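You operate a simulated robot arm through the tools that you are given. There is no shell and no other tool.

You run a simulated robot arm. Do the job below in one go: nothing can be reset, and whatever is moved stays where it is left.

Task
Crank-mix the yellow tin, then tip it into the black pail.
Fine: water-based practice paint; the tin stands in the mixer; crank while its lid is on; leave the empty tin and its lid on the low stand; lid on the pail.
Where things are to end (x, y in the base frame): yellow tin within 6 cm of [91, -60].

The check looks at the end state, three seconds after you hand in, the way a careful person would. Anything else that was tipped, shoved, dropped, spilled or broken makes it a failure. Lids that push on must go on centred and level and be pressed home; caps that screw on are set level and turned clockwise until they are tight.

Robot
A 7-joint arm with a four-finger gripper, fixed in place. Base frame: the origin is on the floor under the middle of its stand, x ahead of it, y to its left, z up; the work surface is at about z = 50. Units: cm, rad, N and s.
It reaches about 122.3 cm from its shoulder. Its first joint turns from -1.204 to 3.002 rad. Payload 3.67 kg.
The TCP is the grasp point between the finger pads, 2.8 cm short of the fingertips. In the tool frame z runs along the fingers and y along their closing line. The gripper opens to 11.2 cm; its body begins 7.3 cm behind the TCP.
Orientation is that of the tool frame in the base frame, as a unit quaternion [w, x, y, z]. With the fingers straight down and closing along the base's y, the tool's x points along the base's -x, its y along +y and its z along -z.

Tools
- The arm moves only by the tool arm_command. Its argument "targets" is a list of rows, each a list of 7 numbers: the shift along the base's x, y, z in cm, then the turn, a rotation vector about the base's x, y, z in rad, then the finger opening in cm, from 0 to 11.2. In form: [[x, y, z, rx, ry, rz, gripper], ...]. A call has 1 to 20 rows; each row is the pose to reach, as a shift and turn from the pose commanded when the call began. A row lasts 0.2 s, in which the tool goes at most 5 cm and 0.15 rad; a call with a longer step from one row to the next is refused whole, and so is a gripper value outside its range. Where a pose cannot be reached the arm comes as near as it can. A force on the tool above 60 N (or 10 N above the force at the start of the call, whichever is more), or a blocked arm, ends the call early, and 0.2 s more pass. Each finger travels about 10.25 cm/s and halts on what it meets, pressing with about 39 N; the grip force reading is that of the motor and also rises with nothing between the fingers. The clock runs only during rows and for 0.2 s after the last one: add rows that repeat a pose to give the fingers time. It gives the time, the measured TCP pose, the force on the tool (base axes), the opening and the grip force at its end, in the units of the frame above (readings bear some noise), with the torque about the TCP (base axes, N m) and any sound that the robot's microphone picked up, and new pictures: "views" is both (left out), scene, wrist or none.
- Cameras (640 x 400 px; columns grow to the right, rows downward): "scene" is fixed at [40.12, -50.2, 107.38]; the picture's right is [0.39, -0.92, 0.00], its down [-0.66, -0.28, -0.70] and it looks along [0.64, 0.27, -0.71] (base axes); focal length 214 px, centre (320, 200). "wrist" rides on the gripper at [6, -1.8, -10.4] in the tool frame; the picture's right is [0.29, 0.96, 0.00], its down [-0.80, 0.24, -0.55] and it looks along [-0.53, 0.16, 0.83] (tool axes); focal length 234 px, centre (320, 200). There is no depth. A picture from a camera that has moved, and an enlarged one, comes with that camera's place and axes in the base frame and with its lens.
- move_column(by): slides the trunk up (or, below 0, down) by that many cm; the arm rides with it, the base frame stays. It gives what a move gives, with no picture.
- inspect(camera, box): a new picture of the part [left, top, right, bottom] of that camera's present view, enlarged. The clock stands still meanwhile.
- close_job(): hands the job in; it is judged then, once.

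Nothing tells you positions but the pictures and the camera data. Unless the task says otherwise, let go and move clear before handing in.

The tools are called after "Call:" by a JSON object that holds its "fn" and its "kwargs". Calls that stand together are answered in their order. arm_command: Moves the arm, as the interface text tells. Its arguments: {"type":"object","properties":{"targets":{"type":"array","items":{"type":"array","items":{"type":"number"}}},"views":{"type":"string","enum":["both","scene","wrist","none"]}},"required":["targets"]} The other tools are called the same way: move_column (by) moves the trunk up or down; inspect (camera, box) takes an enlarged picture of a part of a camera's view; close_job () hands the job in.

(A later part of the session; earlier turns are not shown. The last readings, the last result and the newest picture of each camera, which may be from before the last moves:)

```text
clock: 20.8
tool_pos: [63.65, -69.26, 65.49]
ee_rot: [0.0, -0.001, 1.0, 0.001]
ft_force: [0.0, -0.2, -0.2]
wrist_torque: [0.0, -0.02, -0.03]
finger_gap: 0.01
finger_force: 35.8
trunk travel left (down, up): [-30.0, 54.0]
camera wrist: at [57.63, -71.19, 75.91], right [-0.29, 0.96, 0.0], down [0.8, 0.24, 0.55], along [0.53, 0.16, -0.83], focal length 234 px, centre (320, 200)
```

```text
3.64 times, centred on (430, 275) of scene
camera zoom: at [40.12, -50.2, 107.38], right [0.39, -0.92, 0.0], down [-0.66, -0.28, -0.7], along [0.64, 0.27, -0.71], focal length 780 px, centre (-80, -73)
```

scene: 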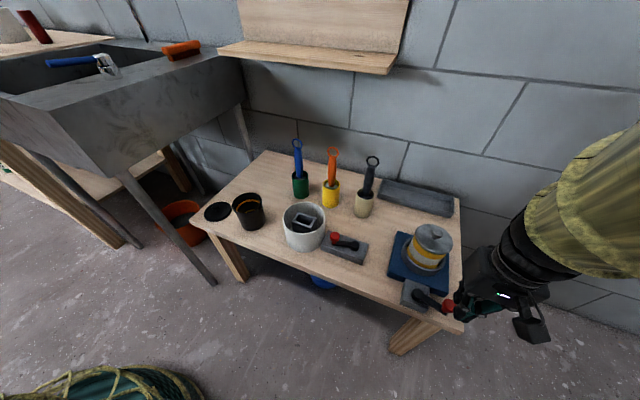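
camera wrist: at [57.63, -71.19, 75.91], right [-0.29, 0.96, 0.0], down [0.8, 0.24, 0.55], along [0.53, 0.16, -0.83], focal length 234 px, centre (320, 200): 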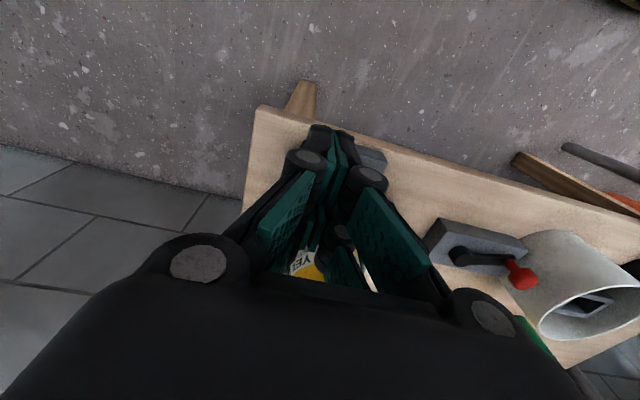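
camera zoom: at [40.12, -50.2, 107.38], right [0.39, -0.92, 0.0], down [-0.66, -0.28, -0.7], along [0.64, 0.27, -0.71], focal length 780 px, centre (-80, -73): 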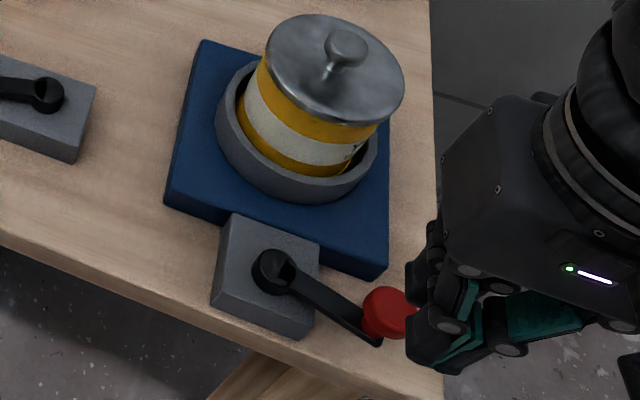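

The scene shows the crank arm now pointing toward -y with the knob near (65.7,-69.9). I'll lower the closed fingers behind it on the -x side and push it through the next arc.

Call:
{"fn": "arm_command", "kwargs": {"targets": [[-2.0, -0.6, 0, 0, 0, 0, 0], [-2.0, -0.6, -3.2, 0, 0, 0, 0], [-2.0, -0.6, -6.4, 0, 0, 0, 0], [-1.5, -0.65, -6.4, 0, 0, 0, 0], [-0.09, -0.75, -6.4, 0, 0, 0, 0], [0.96, -0.66, -6.4, 0, 0, 0, 0], [1.98, -0.39, -6.4, 0, 0, 0, 0], [2.94, 0.06, -6.4, 0, 0, 0, 0], [3.8, 0.67, -6.4, 0, 0, 0, 0], [4.54, 1.41, -6.4, 0, 0, 0, 0], [5.15, 2.27, -6.4, 0, 0, 0, 0]], "views": "both"}}

Call:
{"fn": "inspect", "kwargs": {"camera": "wrist", "box": [180, 80, 460, 280]}}

Call:
{"fn": "inspect", "kwargs": {"camera": "scene", "box": [380, 220, 480, 330]}}

```text
clock: 22.1
tool_pos: [62.51, -70.17, 58.94]
ee_rot: [-0.012, 0.001, 1.0, 0.004]
ft_force: [-43.1, -6.7, 13.0]
wrist_torque: [-0.01, 0.54, -0.09]
finger_gap: 0.0
finger_force: 35.6
trunk travel left (down, up): [-30.0, 54.0]
stopped in row 6: the force on the tool passed its limit at 71 N (the readings are from after the stop); the commanded pose is now the measured one
camera wrist: at [56.78, -72.05, 69.5], right [-0.29, 0.96, 0.01], down [0.81, 0.23, 0.54], along [0.51, 0.16, -0.84], focal length 234 px, centre (320, 200)
```

scene: 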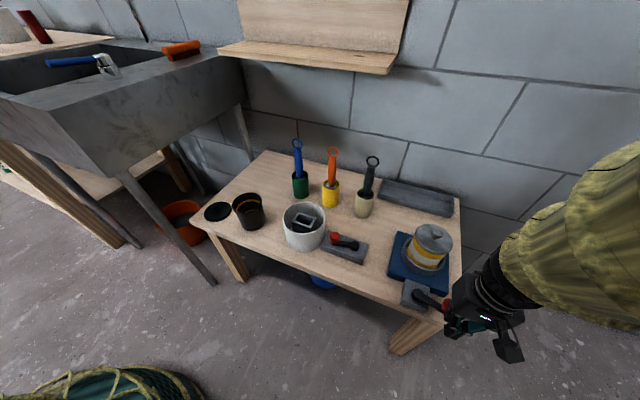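
wrist: 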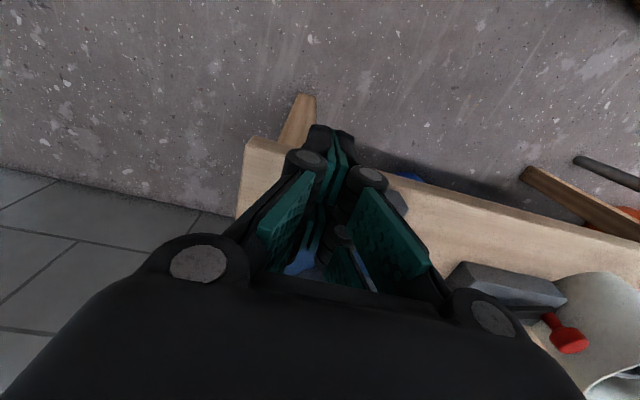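

```text
2.00 times, centred on (320, 180) of wrist
camera zoom: at [56.78, -72.05, 69.5], right [-0.29, 0.96, 0.01], down [0.81, 0.23, 0.54], along [0.51, 0.16, -0.84], focal length 468 px, centre (320, 240)
```

zoom: 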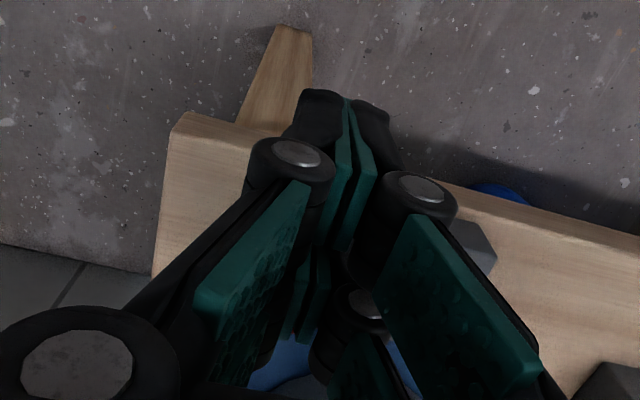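

```text
3.64 times, centred on (430, 275) of scene
camera zoom: at [40.12, -50.2, 107.38], right [0.39, -0.92, 0.0], down [-0.66, -0.28, -0.7], along [0.64, 0.27, -0.71], focal length 780 px, centre (-80, -73)
```

zoom: 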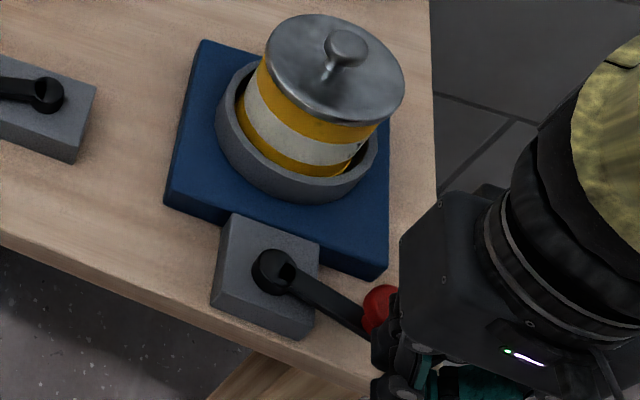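

The push hit a hard stop at about 71 N and the crank stayed near 258°. I'll back off, lift, and take a closer look at what limits it.

Call:
{"fn": "arm_command", "kwargs": {"targets": [[-0.8, 0, 0, 0, 0, 0, 0], [-1, 0, 4, 0, 0, 0, 0], [-1, -3, 8, 0, 0, 0, 0], [-4, -6, 12, 0, 0, 0, 0], [-4, -6, 12, 0, 0, 0, 0]], "views": "both"}}

Call:
{"fn": "inspect", "kwargs": {"camera": "scene", "box": [385, 250, 475, 320]}}

Call:
{"fn": "inspect", "kwargs": {"camera": "scene", "box": [385, 215, 465, 275]}}

Call:
{"fn": "inspect", "kwargs": {"camera": "scene", "box": [280, 195, 380, 270]}}

```text
refused: row 4 steps farther than a row can; nothing moved
```

```text
5.71 times, centred on (430, 285) of scene
camera zoom: at [40.12, -50.2, 107.38], right [0.39, -0.92, 0.0], down [-0.66, -0.28, -0.7], along [0.64, 0.27, -0.71], focal length 1226 px, centre (-309, -286)
```

zoom: 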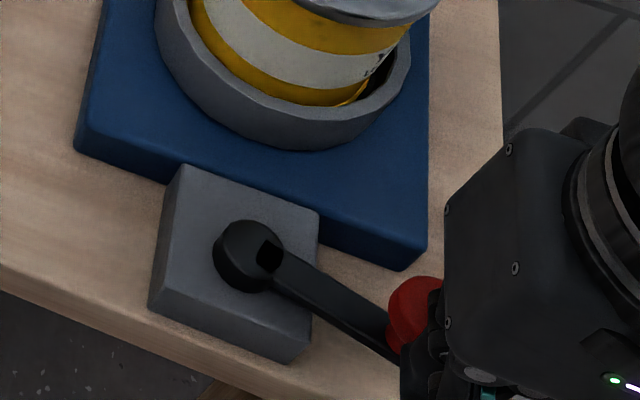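

```text
6.67 times, centred on (425, 245) of scene
camera zoom: at [40.12, -50.2, 107.38], right [0.39, -0.92, 0.0], down [-0.66, -0.28, -0.7], along [0.64, 0.27, -0.71], focal length 1430 px, centre (-380, -100)
```

zoom: 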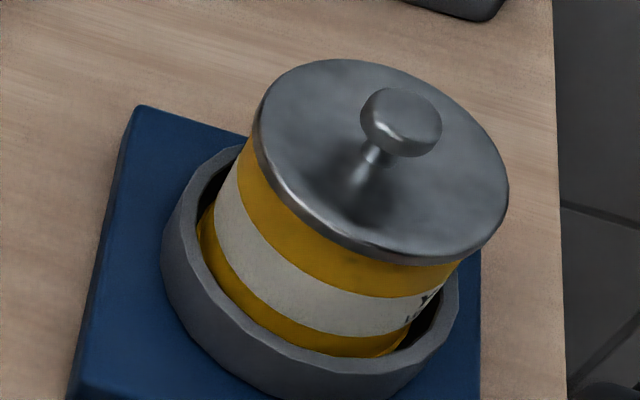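

```text
5.33 times, centred on (330, 232) of scene
camera zoom: at [40.12, -50.2, 107.38], right [0.39, -0.92, 0.0], down [-0.66, -0.28, -0.7], along [0.64, 0.27, -0.71], focal length 1144 px, centre (267, 27)
```

zoom: 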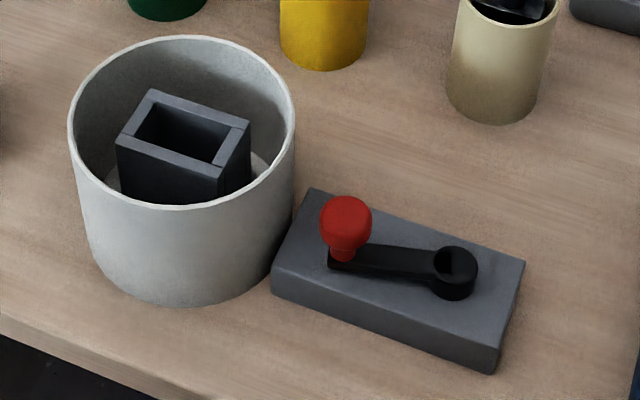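

Nothing visible blocks it. I'll test whether the crank moves freely the other way by coming over to the +x side and pushing gently back toward -x.

Call:
{"fn": "arm_command", "kwargs": {"targets": [[-0.8, 0, 0, 0, -0.024, 0, 0], [-0.8, 0, 4.5, 0, -0.024, 0, 0], [3.5, 0, 4.5, 0, -0.024, 0, 0], [8, 0.2, 4.5, 0, -0.024, 0, 0], [8.5, 0.2, 2.5, 0, -0.024, 0, 0], [8.5, 0.2, 0.4, 0, -0.024, 0, 0], [7.8, 0.2, 0.4, 0, -0.024, 0, 0], [7.2, 0.2, 0.4, 0, -0.024, 0, 0], [6.6, 0.2, 0.4, 0, -0.024, 0, 0], [6.0, 0.2, 0.4, 0, -0.024, 0, 0], [5.4, 0.2, 0.4, 0, -0.024, 0, 0]], "views": "both"}}

Call:
{"fn": "inspect", "kwargs": {"camera": "scene", "box": [385, 230, 485, 320]}}

Call:
{"fn": "inspect", "kwargs": {"camera": "wrist", "box": [180, 60, 460, 260]}}

```text
clock: 24.5
tool_pos: [68.25, -69.72, 59.35]
ee_rot: [0.003, 0.001, 1.0, 0.003]
ft_force: [0.5, -0.8, -0.3]
wrist_torque: [-0.02, 0.03, 0.01]
finger_gap: 0.0
finger_force: 36.0
trunk travel left (down, up): [-30.0, 54.0]
camera wrist: at [62.38, -71.67, 69.58], right [-0.29, 0.96, 0.0], down [0.79, 0.24, 0.56], along [0.54, 0.17, -0.83], focal length 234 px, centre (320, 200)
```

scene: 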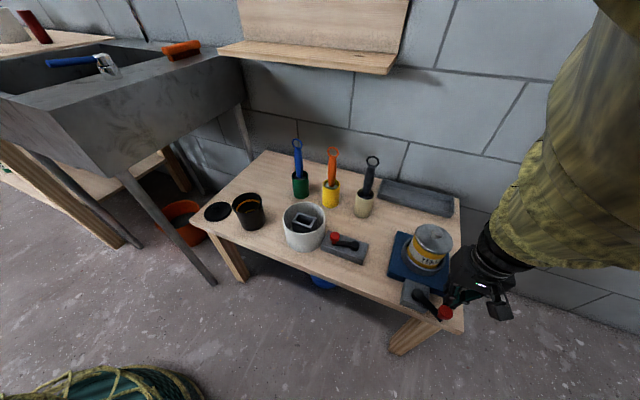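
wrist: 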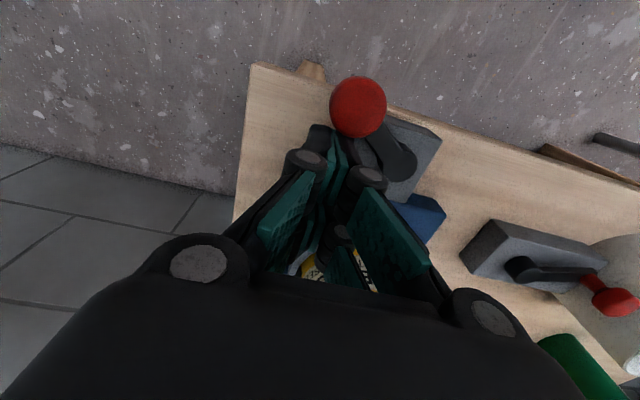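

```text
4.44 times, centred on (435, 275) of scene
camera zoom: at [40.12, -50.2, 107.38], right [0.39, -0.92, 0.0], down [-0.66, -0.28, -0.7], along [0.64, 0.27, -0.71], focal length 953 px, centre (-191, -133)
```

zoom: 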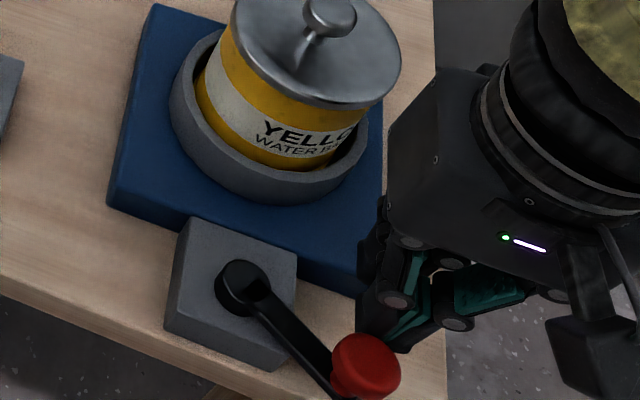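

```text
2.00 times, centred on (320, 160) of wrist
camera zoom: at [62.38, -71.67, 69.58], right [-0.29, 0.96, 0.0], down [0.79, 0.24, 0.56], along [0.54, 0.17, -0.83], focal length 468 px, centre (320, 280)
```

zoom: 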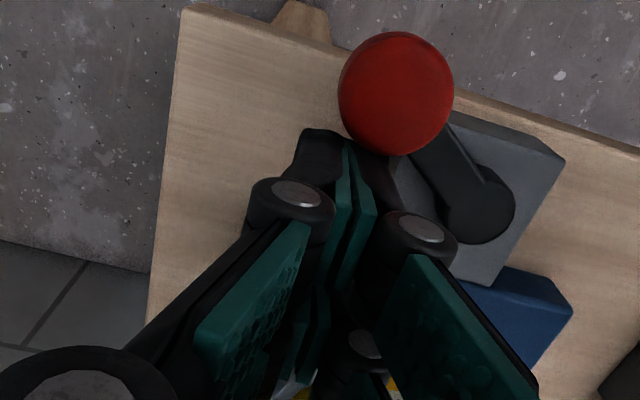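

The crank swings back freely, so the counter-clockwise stop is around 257°. I'll push it back clockwise through its start angle with solid contact to find out whether it turns past there.

Call:
{"fn": "arm_command", "kwargs": {"targets": [[-0.95, 1.34, 0, 0, 0, 0, 0], [-2.0, 2.47, 0, 0, 0, 0, 0], [-1.6, 2.37, 0, 0, 0, 0, 0], [-1.6, -0.43, 0, 0, 0, 0, 0], [-4.8, -0.43, 0, 0, 0, 0, 0], [-4.8, -0.03, 0, 0, 0, 0, 0], [-5.5, 1.4, 0, 0, 0, 0, 0], [-5.86, 3.47, 0, 0, 0, 0, 0], [-5.7, 5.04, 0, 0, 0, 0, 0], [-5.1, 6.47, 0, 0, 0, 0, 0], [-5.1, 6.07, 0, 0, 0, 0, 0], [-9.8, 6.07, 0, 0, 0, 0, 0], [-10.2, 9.37, 0, 0, 0, 0, 0], [-9.2, 9.87, 0, 0, 0, 0, 0], [-8.0, 10.97, 0, 0, 0, 0, 0], [-6.8, 11.57, 0, 0, 0, 0, 0], [-6.0, 11.87, 0, 0, 0, 0, 0], [-5.16, 11.97, 0, 0, 0, 0, 0], [-4.3, 12.02, 0, 0, 0, 0, 0]], "views": "both"}}

Call:
{"fn": "inspect", "kwargs": {"camera": "scene", "box": [375, 230, 475, 320]}}

Call:
{"fn": "inspect", "kwargs": {"camera": "wrist", "box": [180, 60, 460, 260]}}

```text
clock: 28.4
tool_pos: [62.46, -57.79, 58.81]
ee_rot: [-0.007, 0.001, 1.0, 0.006]
ft_force: [-38.3, -8.4, 8.4]
wrist_torque: [-0.02, 0.56, -0.33]
finger_gap: 0.0
finger_force: 35.9
trunk travel left (down, up): [-30.0, 54.0]
stopped in row 19: the force on the tool passed its limit at 69 N (the readings are from after the stop); the commanded pose is now the measured one
camera wrist: at [56.67, -59.78, 69.32], right [-0.29, 0.96, 0.02], down [0.81, 0.23, 0.55], along [0.52, 0.17, -0.84], focal length 234 px, centre (320, 200)
```

scene: 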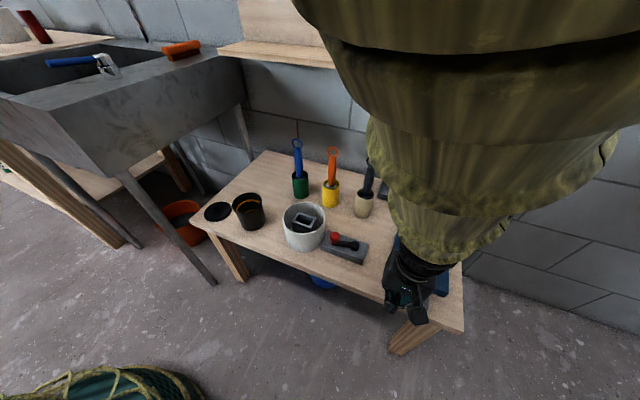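
wrist: 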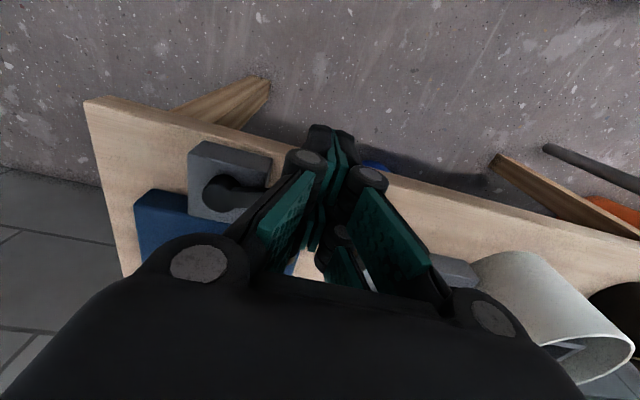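

```text
4.44 times, centred on (425, 275) of scene
camera zoom: at [40.12, -50.2, 107.38], right [0.39, -0.92, 0.0], down [-0.66, -0.28, -0.7], along [0.64, 0.27, -0.71], focal length 953 px, centre (-147, -133)
```

zoom: 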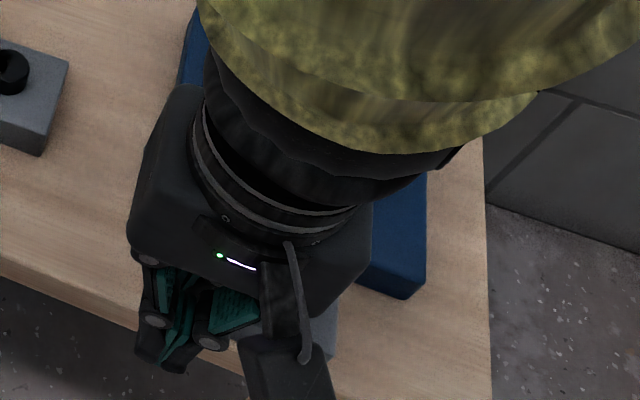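

```text
2.00 times, centred on (320, 160) of wrist
camera zoom: at [56.67, -59.78, 69.32], right [-0.29, 0.96, 0.02], down [0.81, 0.23, 0.55], along [0.52, 0.17, -0.84], focal length 468 px, centre (320, 280)
```

zoom: 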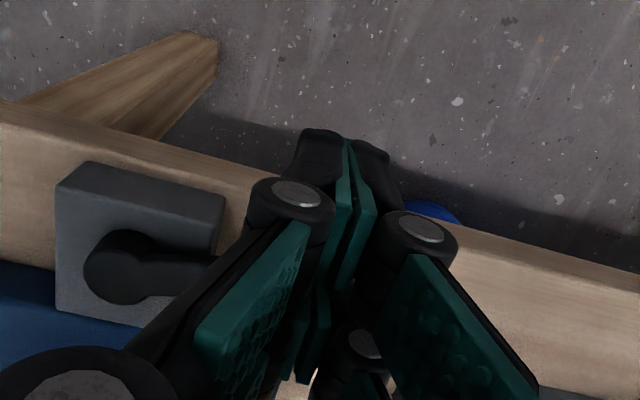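

It stops again near 99°, so the crank is a rocking lever with about 160° of travel centred on -x; mixing means rocking it back and forth. I'll lift, open and grip the knob squarely between all four fingers.

Call:
{"fn": "arm_command", "kwargs": {"targets": [[-0.8, 0, 0.2, 0, -0.014, 0, 0], [-0.8, 0, 4.5, 0, -0.014, 0, 1.5], [0, 0, 6, 0, -0.014, 0, 3.5], [2, 0, 6, 0, -0.014, 0, 5], [3.2, 0, 6, 0, -0.014, 0, 5], [3.2, 0, 6, 0, -0.014, 0, 5]], "views": "wrist"}}

Call:
{"fn": "inspect", "kwargs": {"camera": "wrist", "box": [180, 60, 460, 260]}}

```text
clock: 29.8
tool_pos: [66.39, -57.78, 64.93]
ee_rot: [0.003, -0.001, 1.0, 0.006]
ft_force: [0.6, 0.5, 0.4]
wrist_torque: [0.03, -0.03, -0.03]
finger_gap: 5.0
finger_force: 0.0
trunk travel left (down, up): [-30.0, 54.0]
camera wrist: at [60.38, -59.82, 75.19], right [-0.29, 0.96, 0.01], down [0.79, 0.23, 0.56], along [0.54, 0.17, -0.83], focal length 234 px, centre (320, 200)
```

wrist: 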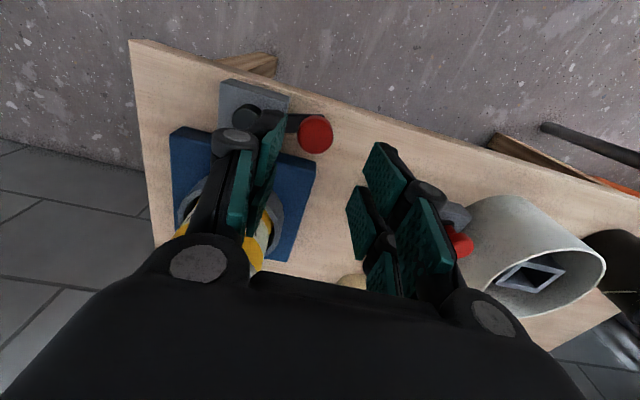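

```text
2.00 times, centred on (320, 160) of wrist
camera zoom: at [60.38, -59.82, 75.19], right [-0.29, 0.96, 0.01], down [0.79, 0.23, 0.56], along [0.54, 0.17, -0.83], focal length 468 px, centre (320, 280)
```

zoom: 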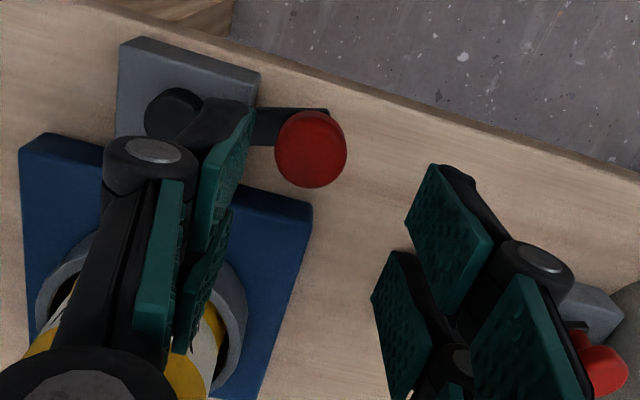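

The knob is at about (65.7,-58.35). I'll lower over it with the knob centred between the finger pairs and close.

Call:
{"fn": "arm_command", "kwargs": {"targets": [[-0.6, -0.5, -2, 0, 0, 0, 5], [-0.6, -0.5, -4, 0, 0, 0, 5], [-0.6, -0.5, -5.8, 0, 0, 0, 5], [-0.6, -0.5, -5.8, 0, 0, 0, 3.5], [-0.6, -0.5, -5.8, 0, 0, 0, 2.0], [-0.6, -0.5, -5.8, 0, 0, 0, 1.5], [-0.6, -0.5, -5.8, 0, 0, 0, 1.5]], "views": "wrist"}}

Call:
{"fn": "inspect", "kwargs": {"camera": "wrist", "box": [180, 60, 460, 260]}}

```text
clock: 31.4
tool_pos: [65.64, -58.23, 59.11]
ee_rot: [0.004, 0.001, 1.0, 0.005]
ft_force: [2.5, -13.7, 1.8]
wrist_torque: [-0.35, -0.14, -0.04]
finger_gap: 2.68
finger_force: 44.8
trunk travel left (down, up): [-30.0, 54.0]
camera wrist: at [59.55, -60.19, 69.45], right [-0.29, 0.96, 0.01], down [0.79, 0.23, 0.56], along [0.54, 0.17, -0.83], focal length 234 px, centre (320, 200)
```

wrist: 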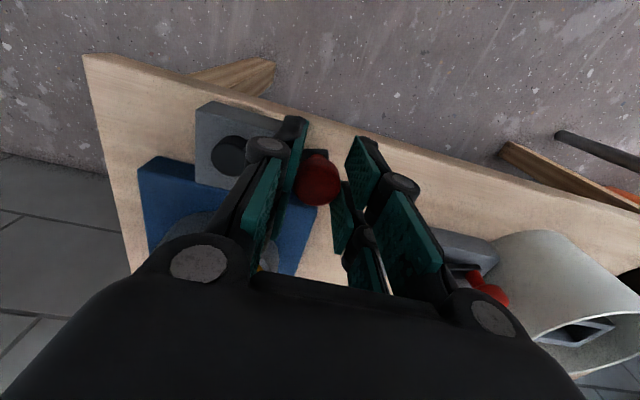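

```text
2.00 times, centred on (320, 160) of wrist
camera zoom: at [59.55, -60.19, 69.45], right [-0.29, 0.96, 0.01], down [0.79, 0.23, 0.56], along [0.54, 0.17, -0.83], focal length 468 px, centre (320, 280)
```

zoom: 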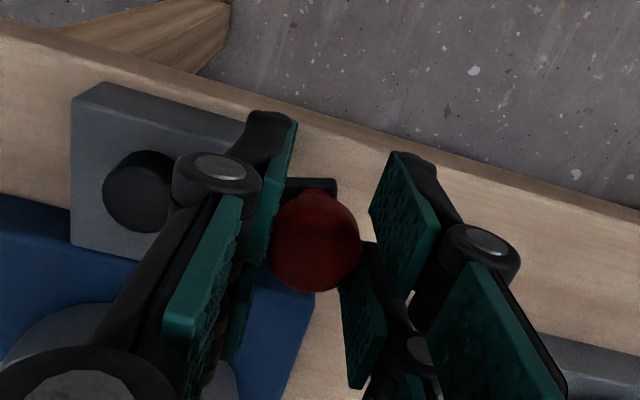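

Firm grip on the knob (gap 2.68) at about (65.6,-58.2). I'll do a first full counter-clockwise stroke to about 248° and check forces.

Call:
{"fn": "arm_command", "kwargs": {"targets": [[-1.434, -0.539, 0, 0, 0, 0, 1.5], [-2.699, -1.441, 0, 0, 0, 0, 1.5], [-3.687, -2.64, 0, 0, 0, 0, 1.5], [-4.331, -4.053, 0, 0, 0, 0, 1.5], [-4.587, -5.585, 0, 0, 0, 0, 1.5], [-4.438, -7.131, 0, 0, 0, 0, 1.5], [-3.895, -8.586, 0, 0, 0, 0, 1.5], [-2.993, -9.851, 0, 0, 0, 0, 1.5], [-1.794, -10.839, 0, 0, 0, 0, 1.5], [-0.87, -11.31, 0, 0, 0, 0, 1.5]], "views": "wrist"}}

Call:
{"fn": "inspect", "kwargs": {"camera": "wrist", "box": [180, 60, 460, 260]}}

```text
clock: 33.6
tool_pos: [64.78, -69.49, 59.05]
ee_rot: [0.003, 0.0, 1.0, 0.005]
ft_force: [-2.6, 13.1, -2.9]
wrist_torque: [0.27, 0.55, 0.54]
finger_gap: 2.69
finger_force: 44.6
trunk travel left (down, up): [-30.0, 54.0]
camera wrist: at [58.66, -71.61, 69.27], right [-0.29, 0.96, 0.01], down [0.79, 0.23, 0.56], along [0.54, 0.17, -0.83], focal length 234 px, centre (320, 200)
```

wrist: 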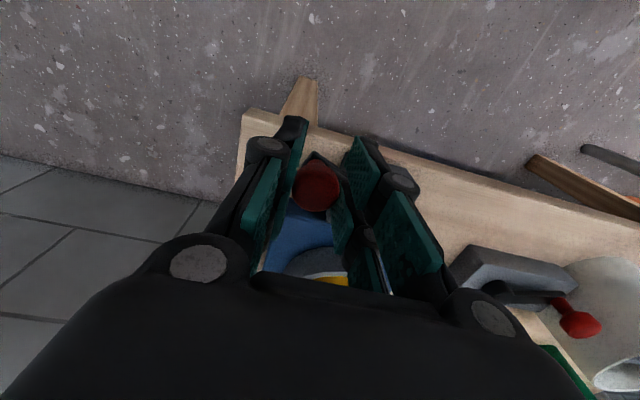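

```text
2.00 times, centred on (320, 160) of wrist
camera zoom: at [58.66, -71.61, 69.27], right [-0.29, 0.96, 0.01], down [0.79, 0.23, 0.56], along [0.54, 0.17, -0.83], focal length 468 px, centre (320, 280)
```

zoom: 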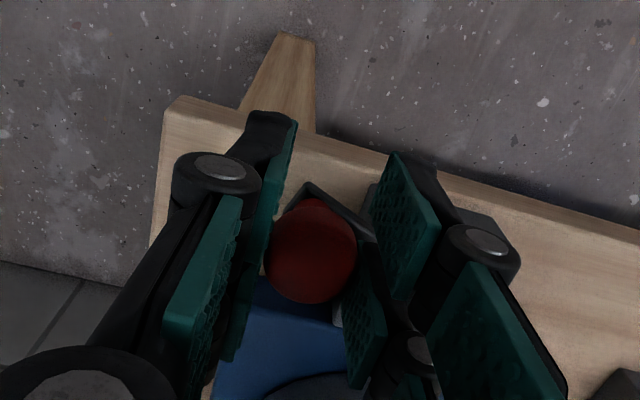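

The lever follows fully through its stroke with modest force. I'll now rock it repeatedly, three strokes per call.

Call:
{"fn": "arm_command", "kwargs": {"targets": [[-1.943, 1.488, 0, 0, 0, 0, 1.5], [-3.221, 3.533, 0, 0, 0, 0, 1.5], [-3.557, 5.922, 0, 0, 0, 0, 1.5], [-2.892, 8.24, 0, 0, 0, 0, 1.5], [-1.342, 10.087, 0, 0, 0, 0, 1.5], [0.728, 11.119, 0, 0, 0, 0, 1.5], [-1.342, 10.087, 0, 0, 0, 0, 1.5], [-2.892, 8.24, 0, 0, 0, 0, 1.5], [-3.557, 5.922, 0, 0, 0, 0, 1.5], [-3.221, 3.533, 0, 0, 0, 0, 1.5], [-1.943, 1.488, 0, 0, 0, 0, 1.5], [0.056, 0.139, 0, 0, 0, 0, 1.5], [-1.943, 1.488, 0, 0, 0, 0, 1.5], [-3.221, 3.533, 0, 0, 0, 0, 1.5], [-3.557, 5.922, 0, 0, 0, 0, 1.5], [-2.892, 8.24, 0, 0, 0, 0, 1.5], [-1.342, 10.087, 0, 0, 0, 0, 1.5], [0.728, 11.119, 0, 0, 0, 0, 1.5]], "views": "both"}}

Call:
{"fn": "inspect", "kwargs": {"camera": "wrist", "box": [180, 60, 460, 260]}}

```text
clock: 37.4
tool_pos: [65.26, -58.52, 59.11]
ee_rot: [0.002, 0.0, 1.0, 0.006]
ft_force: [-4.7, -5.4, -7.2]
wrist_torque: [-0.34, 0.25, -0.34]
finger_gap: 2.54
finger_force: 44.7
trunk travel left (down, up): [-30.0, 54.0]
camera wrist: at [59.25, -60.57, 69.46], right [-0.29, 0.96, 0.01], down [0.8, 0.23, 0.56], along [0.53, 0.17, -0.83], focal length 234 px, centre (320, 200)
```

scene: 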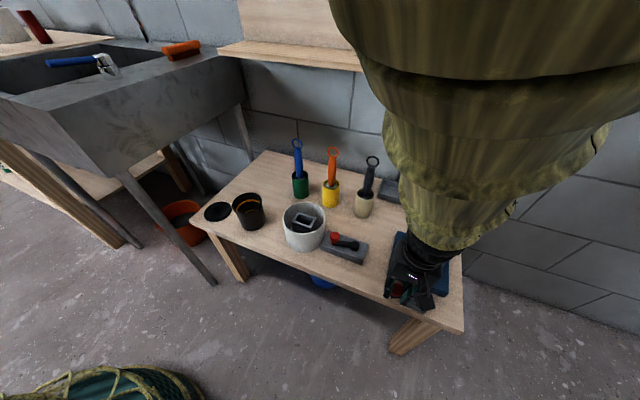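
wrist: 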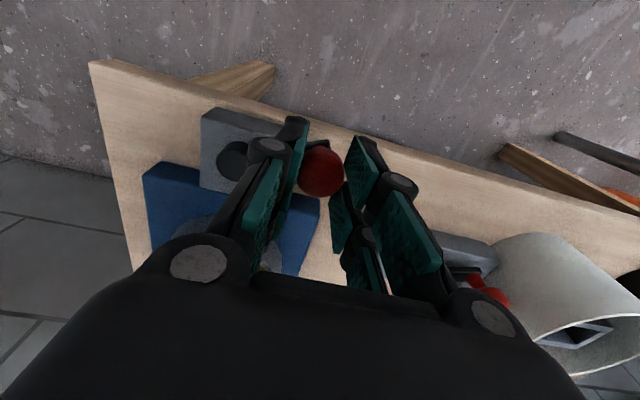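

```text
2.00 times, centred on (320, 160) of wrist
camera zoom: at [59.25, -60.57, 69.46], right [-0.29, 0.96, 0.01], down [0.8, 0.23, 0.56], along [0.53, 0.17, -0.83], focal length 468 px, centre (320, 280)
```

zoom: 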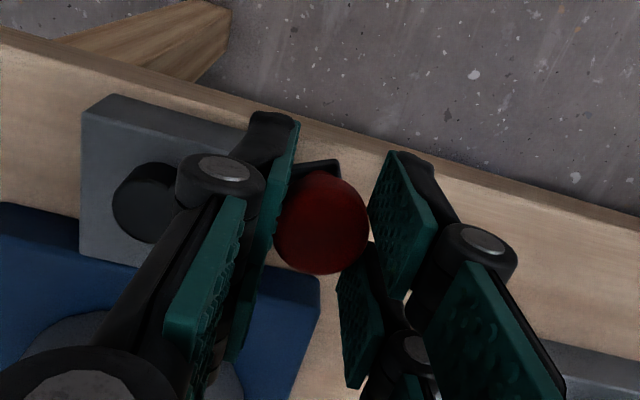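

The rocking works well with only slight slip in the grip. I'll keep going with more strokes.

Call:
{"fn": "arm_command", "kwargs": {"targets": [[-2.07, -1.032, 0, 0, 0, 0, 1.5], [-3.62, -2.879, 0, 0, 0, 0, 1.5], [-4.285, -5.197, 0, 0, 0, 0, 1.5], [-3.949, -7.586, 0, 0, 0, 0, 1.5], [-2.671, -9.631, 0, 0, 0, 0, 1.5], [-1.042, -10.815, 0, 0, 0, 0, 1.5], [-2.671, -9.631, 0, 0, 0, 0, 1.5], [-3.949, -7.586, 0, 0, 0, 0, 1.5], [-4.285, -5.197, 0, 0, 0, 0, 1.5], [-3.62, -2.879, 0, 0, 0, 0, 1.5], [-2.07, -1.032, 0, 0, 0, 0, 1.5], [-0.483, -0.152, 0, 0, 0, 0, 1.5], [-2.07, -1.032, 0, 0, 0, 0, 1.5], [-3.62, -2.879, 0, 0, 0, 0, 1.5], [-4.285, -5.197, 0, 0, 0, 0, 1.5], [-3.949, -7.586, 0, 0, 0, 0, 1.5], [-2.671, -9.631, 0, 0, 0, 0, 1.5], [-1.042, -10.815, 0, 0, 0, 0, 1.5]], "views": "both"}}

Call:
{"fn": "inspect", "kwargs": {"camera": "scene", "box": [375, 210, 475, 320]}}

Call:
{"fn": "inspect", "kwargs": {"camera": "wrist", "box": [180, 60, 460, 260]}}

```text
clock: 41.2
tool_pos: [64.2, -69.42, 59.18]
ee_rot: [0.003, -0.001, 1.0, 0.004]
ft_force: [4.7, 2.5, 0.4]
wrist_torque: [-0.06, 0.13, -0.22]
finger_gap: 2.74
finger_force: 28.4
trunk travel left (down, up): [-30.0, 54.0]
camera wrist: at [58.28, -71.36, 69.46], right [-0.29, 0.96, 0.01], down [0.79, 0.23, 0.56], along [0.54, 0.17, -0.83], focal length 234 px, centre (320, 200)
```

scene: 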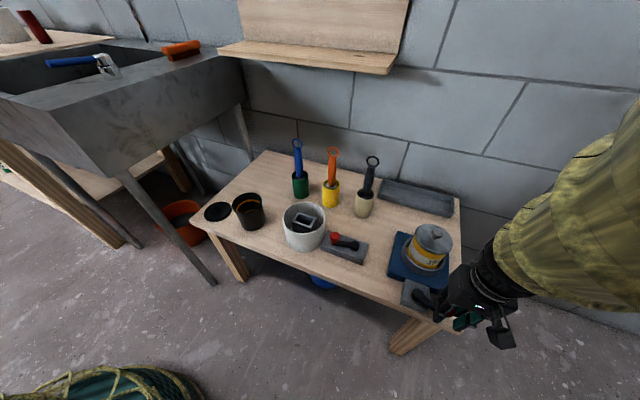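
wrist: 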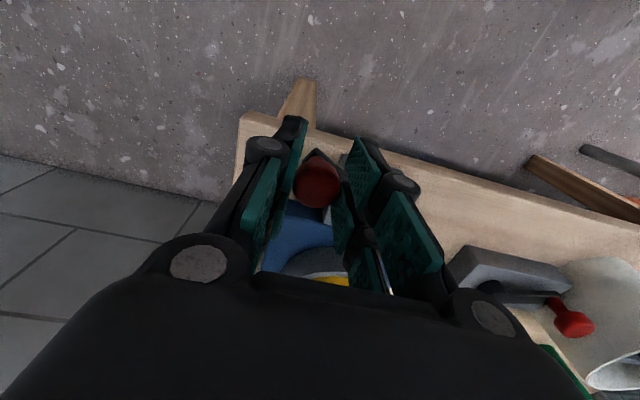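

```text
3.64 times, centred on (425, 265) of scene
camera zoom: at [40.12, -50.2, 107.38], right [0.39, -0.92, 0.0], down [-0.66, -0.28, -0.7], along [0.64, 0.27, -0.71], focal length 780 px, centre (-62, -36)
```

zoom: 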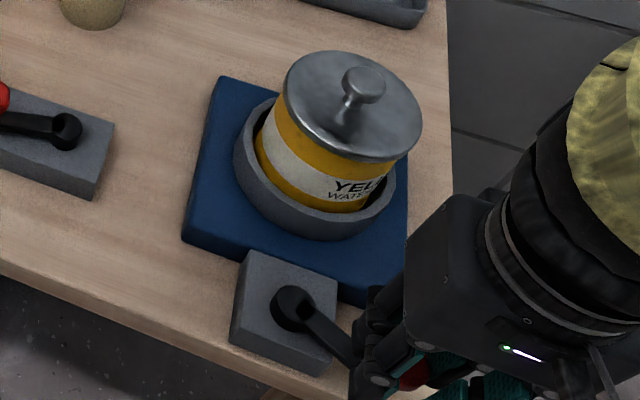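

```text
2.00 times, centred on (320, 160) of wrist
camera zoom: at [58.28, -71.36, 69.46], right [-0.29, 0.96, 0.01], down [0.79, 0.23, 0.56], along [0.54, 0.17, -0.83], focal length 468 px, centre (320, 280)
```

zoom: 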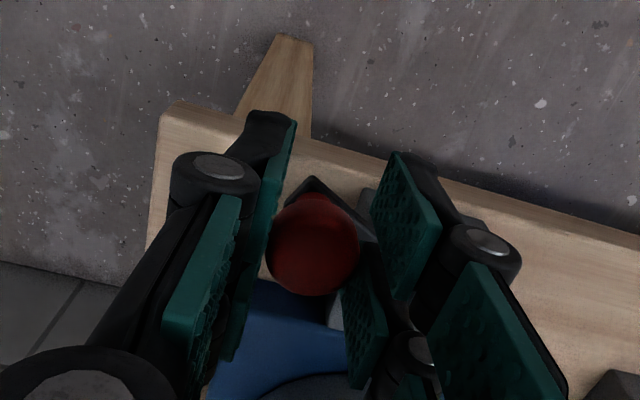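

Still tracking well, and the tin turns with the crank while staying put in its ring. A few more strokes.

Call:
{"fn": "arm_command", "kwargs": {"targets": [[-1.629, 1.184, 0, 0, 0, 0, 1.5], [-2.907, 3.229, 0, 0, 0, 0, 1.5], [-3.243, 5.618, 0, 0, 0, 0, 1.5], [-2.578, 7.936, 0, 0, 0, 0, 1.5], [-1.028, 9.783, 0, 0, 0, 0, 1.5], [0.559, 10.663, 0, 0, 0, 0, 1.5], [-1.028, 9.783, 0, 0, 0, 0, 1.5], [-2.578, 7.936, 0, 0, 0, 0, 1.5], [-3.243, 5.618, 0, 0, 0, 0, 1.5], [-2.907, 3.229, 0, 0, 0, 0, 1.5], [-1.629, 1.184, 0, 0, 0, 0, 1.5], [0, 0, 0, 0, 0, 0, 1.5], [-1.629, 1.184, 0, 0, 0, 0, 1.5], [-2.907, 3.229, 0, 0, 0, 0, 1.5], [-3.243, 5.618, 0, 0, 0, 0, 1.5], [-2.578, 7.936, 0, 0, 0, 0, 1.5], [-1.028, 9.783, 0, 0, 0, 0, 1.5], [0.559, 10.663, 0, 0, 0, 0, 1.5]], "views": "wrist"}}

```text
clock: 45.0
tool_pos: [64.78, -58.34, 58.98]
ee_rot: [0.003, 0.0, 1.0, 0.005]
ft_force: [-2.9, -13.5, 0.5]
wrist_torque: [-0.52, 0.39, -0.59]
finger_gap: 2.7
finger_force: 45.0
trunk travel left (down, up): [-30.0, 54.0]
camera wrist: at [58.82, -60.39, 69.36], right [-0.29, 0.96, 0.01], down [0.79, 0.23, 0.56], along [0.54, 0.17, -0.83], focal length 234 px, centre (320, 200)
```

wrist: 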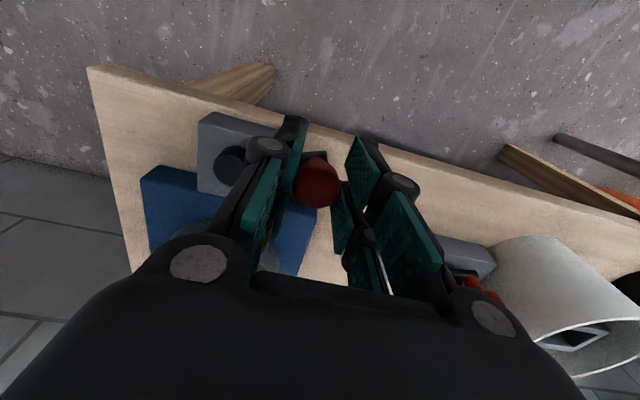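

Grip still good. Another set of strokes.

Call:
{"fn": "arm_command", "kwargs": {"targets": [[-1.587, -0.88, 0, 0, 0, 0, 1.5], [-3.137, -2.727, 0, 0, 0, 0, 1.5], [-3.802, -5.045, 0, 0, 0, 0, 1.5], [-3.466, -7.434, 0, 0, 0, 0, 1.5], [-2.188, -9.479, 0, 0, 0, 0, 1.5], [-0.559, -10.663, 0, 0, 0, 0, 1.5], [-2.188, -9.479, 0, 0, 0, 0, 1.5], [-3.466, -7.434, 0, 0, 0, 0, 1.5], [-3.802, -5.045, 0, 0, 0, 0, 1.5], [-3.137, -2.727, 0, 0, 0, 0, 1.5], [-1.587, -0.88, 0, 0, 0, 0, 1.5], [0, 0, 0, 0, 0, 0, 1.5], [-1.587, -0.88, 0, 0, 0, 0, 1.5], [-3.137, -2.727, 0, 0, 0, 0, 1.5], [-3.802, -5.045, 0, 0, 0, 0, 1.5], [-3.466, -7.434, 0, 0, 0, 0, 1.5], [-2.188, -9.479, 0, 0, 0, 0, 1.5], [-0.559, -10.663, 0, 0, 0, 0, 1.5]], "views": "wrist"}}

Call:
{"fn": "arm_command", "kwargs": {"targets": [[-1.629, 1.184, 0, 0, 0, 0, 1.5], [-2.907, 3.229, 0, 0, 0, 0, 1.5], [-3.243, 5.618, 0, 0, 0, 0, 1.5], [-2.578, 7.936, 0, 0, 0, 0, 1.5], [-1.028, 9.783, 0, 0, 0, 0, 1.5], [0.559, 10.663, 0, 0, 0, 0, 1.5], [-1.028, 9.783, 0, 0, 0, 0, 1.5], [-2.578, 7.936, 0, 0, 0, 0, 1.5], [-3.243, 5.618, 0, 0, 0, 0, 1.5], [-2.907, 3.229, 0, 0, 0, 0, 1.5], [-1.629, 1.184, 0, 0, 0, 0, 1.5], [0, 0, 0, 0, 0, 0, 1.5], [-1.629, 1.184, 0, 0, 0, 0, 1.5], [-2.907, 3.229, 0, 0, 0, 0, 1.5], [-3.243, 5.618, 0, 0, 0, 0, 1.5], [-2.578, 7.936, 0, 0, 0, 0, 1.5], [-1.028, 9.783, 0, 0, 0, 0, 1.5], [0.559, 10.663, 0, 0, 0, 0, 1.5]], "views": "both"}}

```text
clock: 48.8
tool_pos: [64.14, -69.46, 59.01]
ee_rot: [0.004, 0.0, 1.0, 0.005]
ft_force: [-1.9, 9.6, 4.3]
wrist_torque: [-0.02, 0.57, 0.41]
finger_gap: 2.72
finger_force: 45.0
trunk travel left (down, up): [-30.0, 54.0]
camera wrist: at [58.16, -71.44, 69.32], right [-0.29, 0.96, 0.01], down [0.79, 0.23, 0.56], along [0.54, 0.17, -0.83], focal length 234 px, centre (320, 200)
```

wrist: 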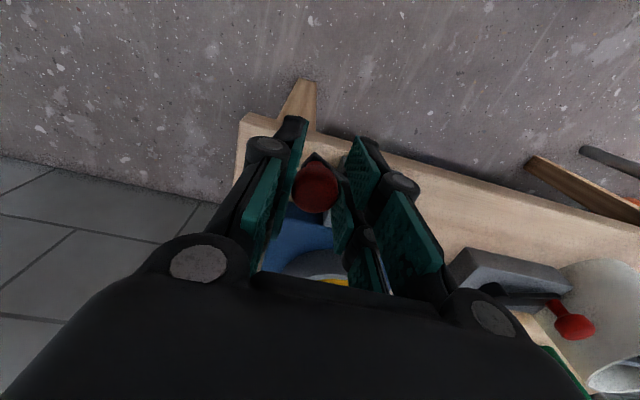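

```text
clock: 52.6
tool_pos: [64.92, -58.65, 59.13]
ee_rot: [0.003, 0.001, 1.0, 0.005]
ft_force: [1.2, -15.8, 0.6]
wrist_torque: [-0.43, 0.06, -0.36]
finger_gap: 2.52
finger_force: 44.7
trunk travel left (down, up): [-30.0, 54.0]
camera wrist: at [58.9, -60.69, 69.46], right [-0.29, 0.96, 0.01], down [0.79, 0.23, 0.56], along [0.54, 0.17, -0.83], focal length 234 px, centre (320, 200)
```

scene: 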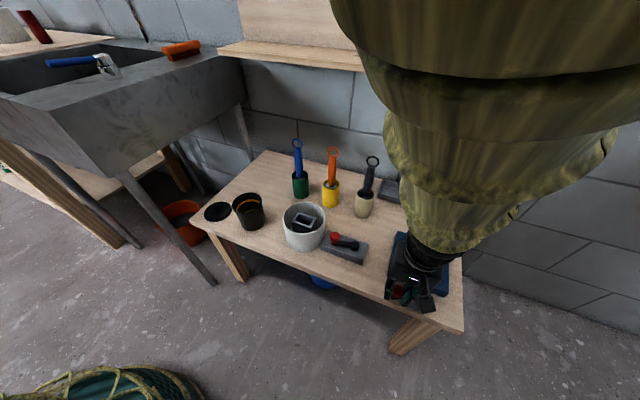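
wrist: 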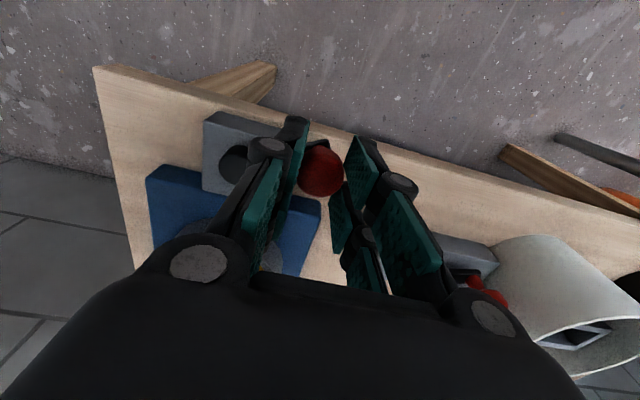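

The tin has now been rocked through roughly seven turns' worth of travel, and the lever is back near its starting angle. I'll release it, lift clear and look at the tin's lid from above.

Call:
{"fn": "arm_command", "kwargs": {"targets": [[0, 0, 0, 0, 0, 0, 3.5], [0, 0, 0, 0, 0, 0, 5], [0, 0, 4, 0, 0, 0, 5], [0, 0, 8.5, 0, 0, 0, 5], [0.5, 0, 13, 0, 0, 0, 6], [2, -1, 17, 0, 0, 0, 6], [5, -3, 19.5, 0, 0, 0, 6], [8, -5, 20, 0, 0, 0, 6], [9, -5.5, 20, 0, 0, 0, 6], [9, -5.5, 20, 0, 0, 0, 6]], "views": "both"}}

Call:
{"fn": "inspect", "kwargs": {"camera": "wrist", "box": [200, 80, 440, 280]}}

Call:
{"fn": "inspect", "kwargs": {"camera": "scene", "box": [375, 210, 475, 320]}}

```text
clock: 54.8
tool_pos: [74.22, -63.94, 79.28]
ee_rot: [0.003, 0.0, 1.0, 0.006]
ft_force: [0.2, -0.5, -0.4]
wrist_torque: [0.04, 0.03, 0.01]
finger_gap: 6.0
finger_force: 0.0
trunk travel left (down, up): [-30.0, 54.0]
camera wrist: at [68.18, -66.03, 89.61], right [-0.29, 0.96, 0.01], down [0.79, 0.23, 0.56], along [0.54, 0.17, -0.83], focal length 234 px, centre (320, 200)
```

scene: 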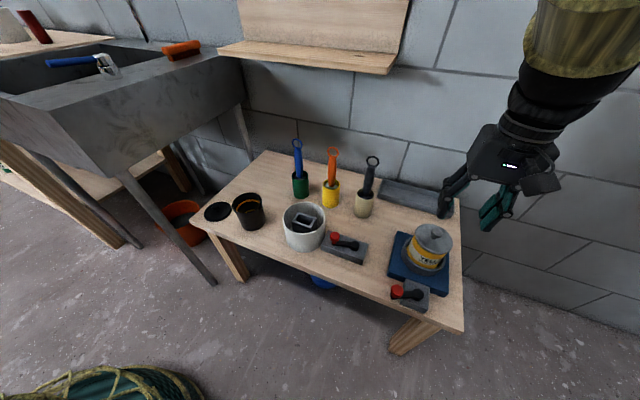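
wrist: 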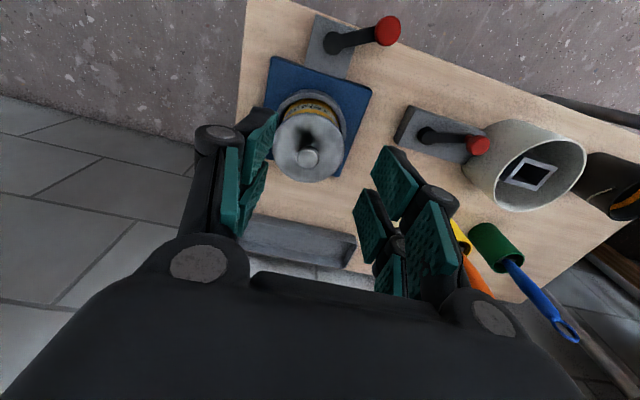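

```text
2.00 times, centred on (320, 180) of wrist
camera zoom: at [68.18, -66.03, 89.61], right [-0.29, 0.96, 0.01], down [0.79, 0.23, 0.56], along [0.54, 0.17, -0.83], focal length 468 px, centre (320, 240)
```

zoom: 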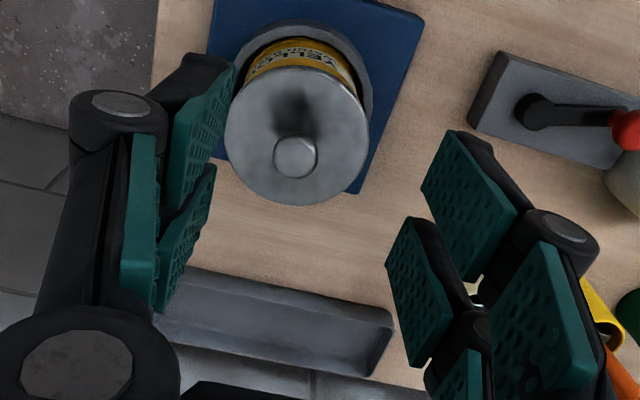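

```text
3.64 times, centred on (425, 265) of scene
camera zoom: at [40.12, -50.2, 107.38], right [0.39, -0.92, 0.0], down [-0.66, -0.28, -0.7], along [0.64, 0.27, -0.71], focal length 780 px, centre (-62, -36)
```

zoom: 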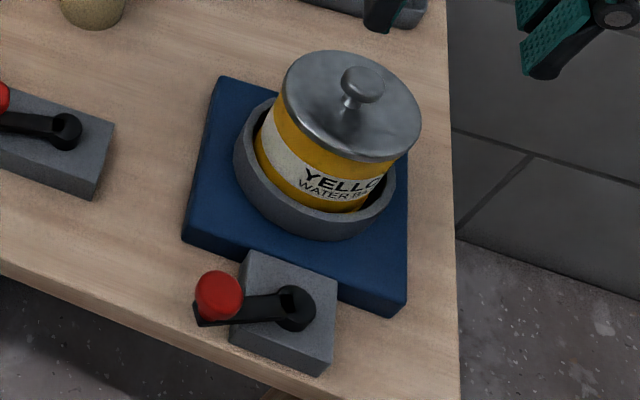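

The tin axis reads about (79.1,-64.0), with the lid knob's top near z=65. I'll come over it and down to just above for a check.

Call:
{"fn": "arm_command", "kwargs": {"targets": [[2, 0, -1, 0, 0, 0, 6], [4, 0, -3, 0, 0, 0, 5], [4.9, -0.05, -6, 0, 0, 0, 5], [4.9, -0.05, -9, 0, 0, 0, 5], [4.9, -0.05, -10, 0, 0, 0, 5], [4.9, -0.05, -10, 0, 0, 0, 5]], "views": "both"}}

Call:
{"fn": "inspect", "kwargs": {"camera": "wrist", "box": [200, 80, 440, 280]}}

Call:
{"fn": "inspect", "kwargs": {"camera": "scene", "box": [375, 190, 475, 300]}}

```text
clock: 56.2
tool_pos: [78.92, -64.07, 69.12]
ee_rot: [0.002, 0.0, 1.0, 0.005]
ft_force: [0.1, -0.4, 0.4]
wrist_torque: [-0.01, 0.01, -0.01]
finger_gap: 4.98
finger_force: 0.1
trunk travel left (down, up): [-30.0, 54.0]
camera wrist: at [72.85, -66.13, 79.43], right [-0.29, 0.96, 0.01], down [0.79, 0.23, 0.56], along [0.54, 0.17, -0.83], focal length 234 px, centre (320, 200)
```

scene: 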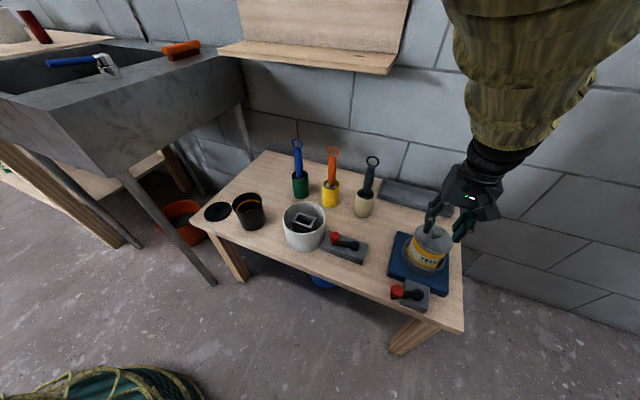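
wrist: 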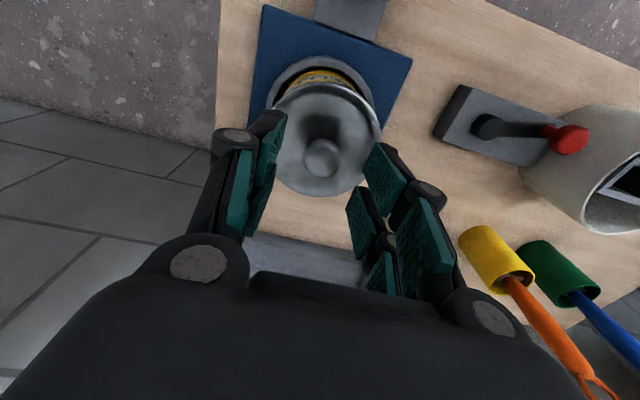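

```text
2.00 times, centred on (320, 180) of wrist
camera zoom: at [72.85, -66.13, 79.43], right [-0.29, 0.96, 0.01], down [0.79, 0.23, 0.56], along [0.54, 0.17, -0.83], focal length 468 px, centre (320, 240)
```

zoom: 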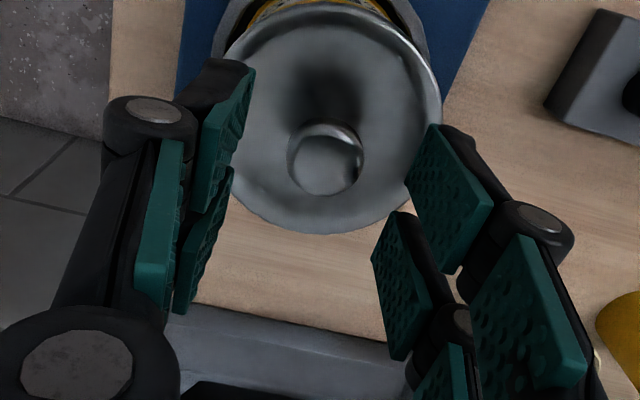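

```text
3.64 times, centred on (425, 245) of scene
camera zoom: at [40.12, -50.2, 107.38], right [0.39, -0.92, 0.0], down [-0.66, -0.28, -0.7], along [0.64, 0.27, -0.71], focal length 780 px, centre (-62, 36)
```

zoom: 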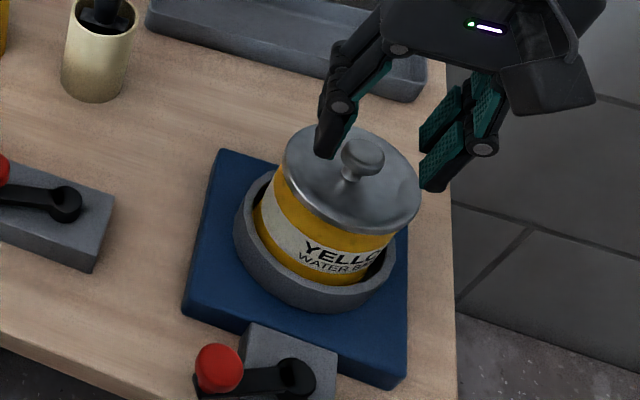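

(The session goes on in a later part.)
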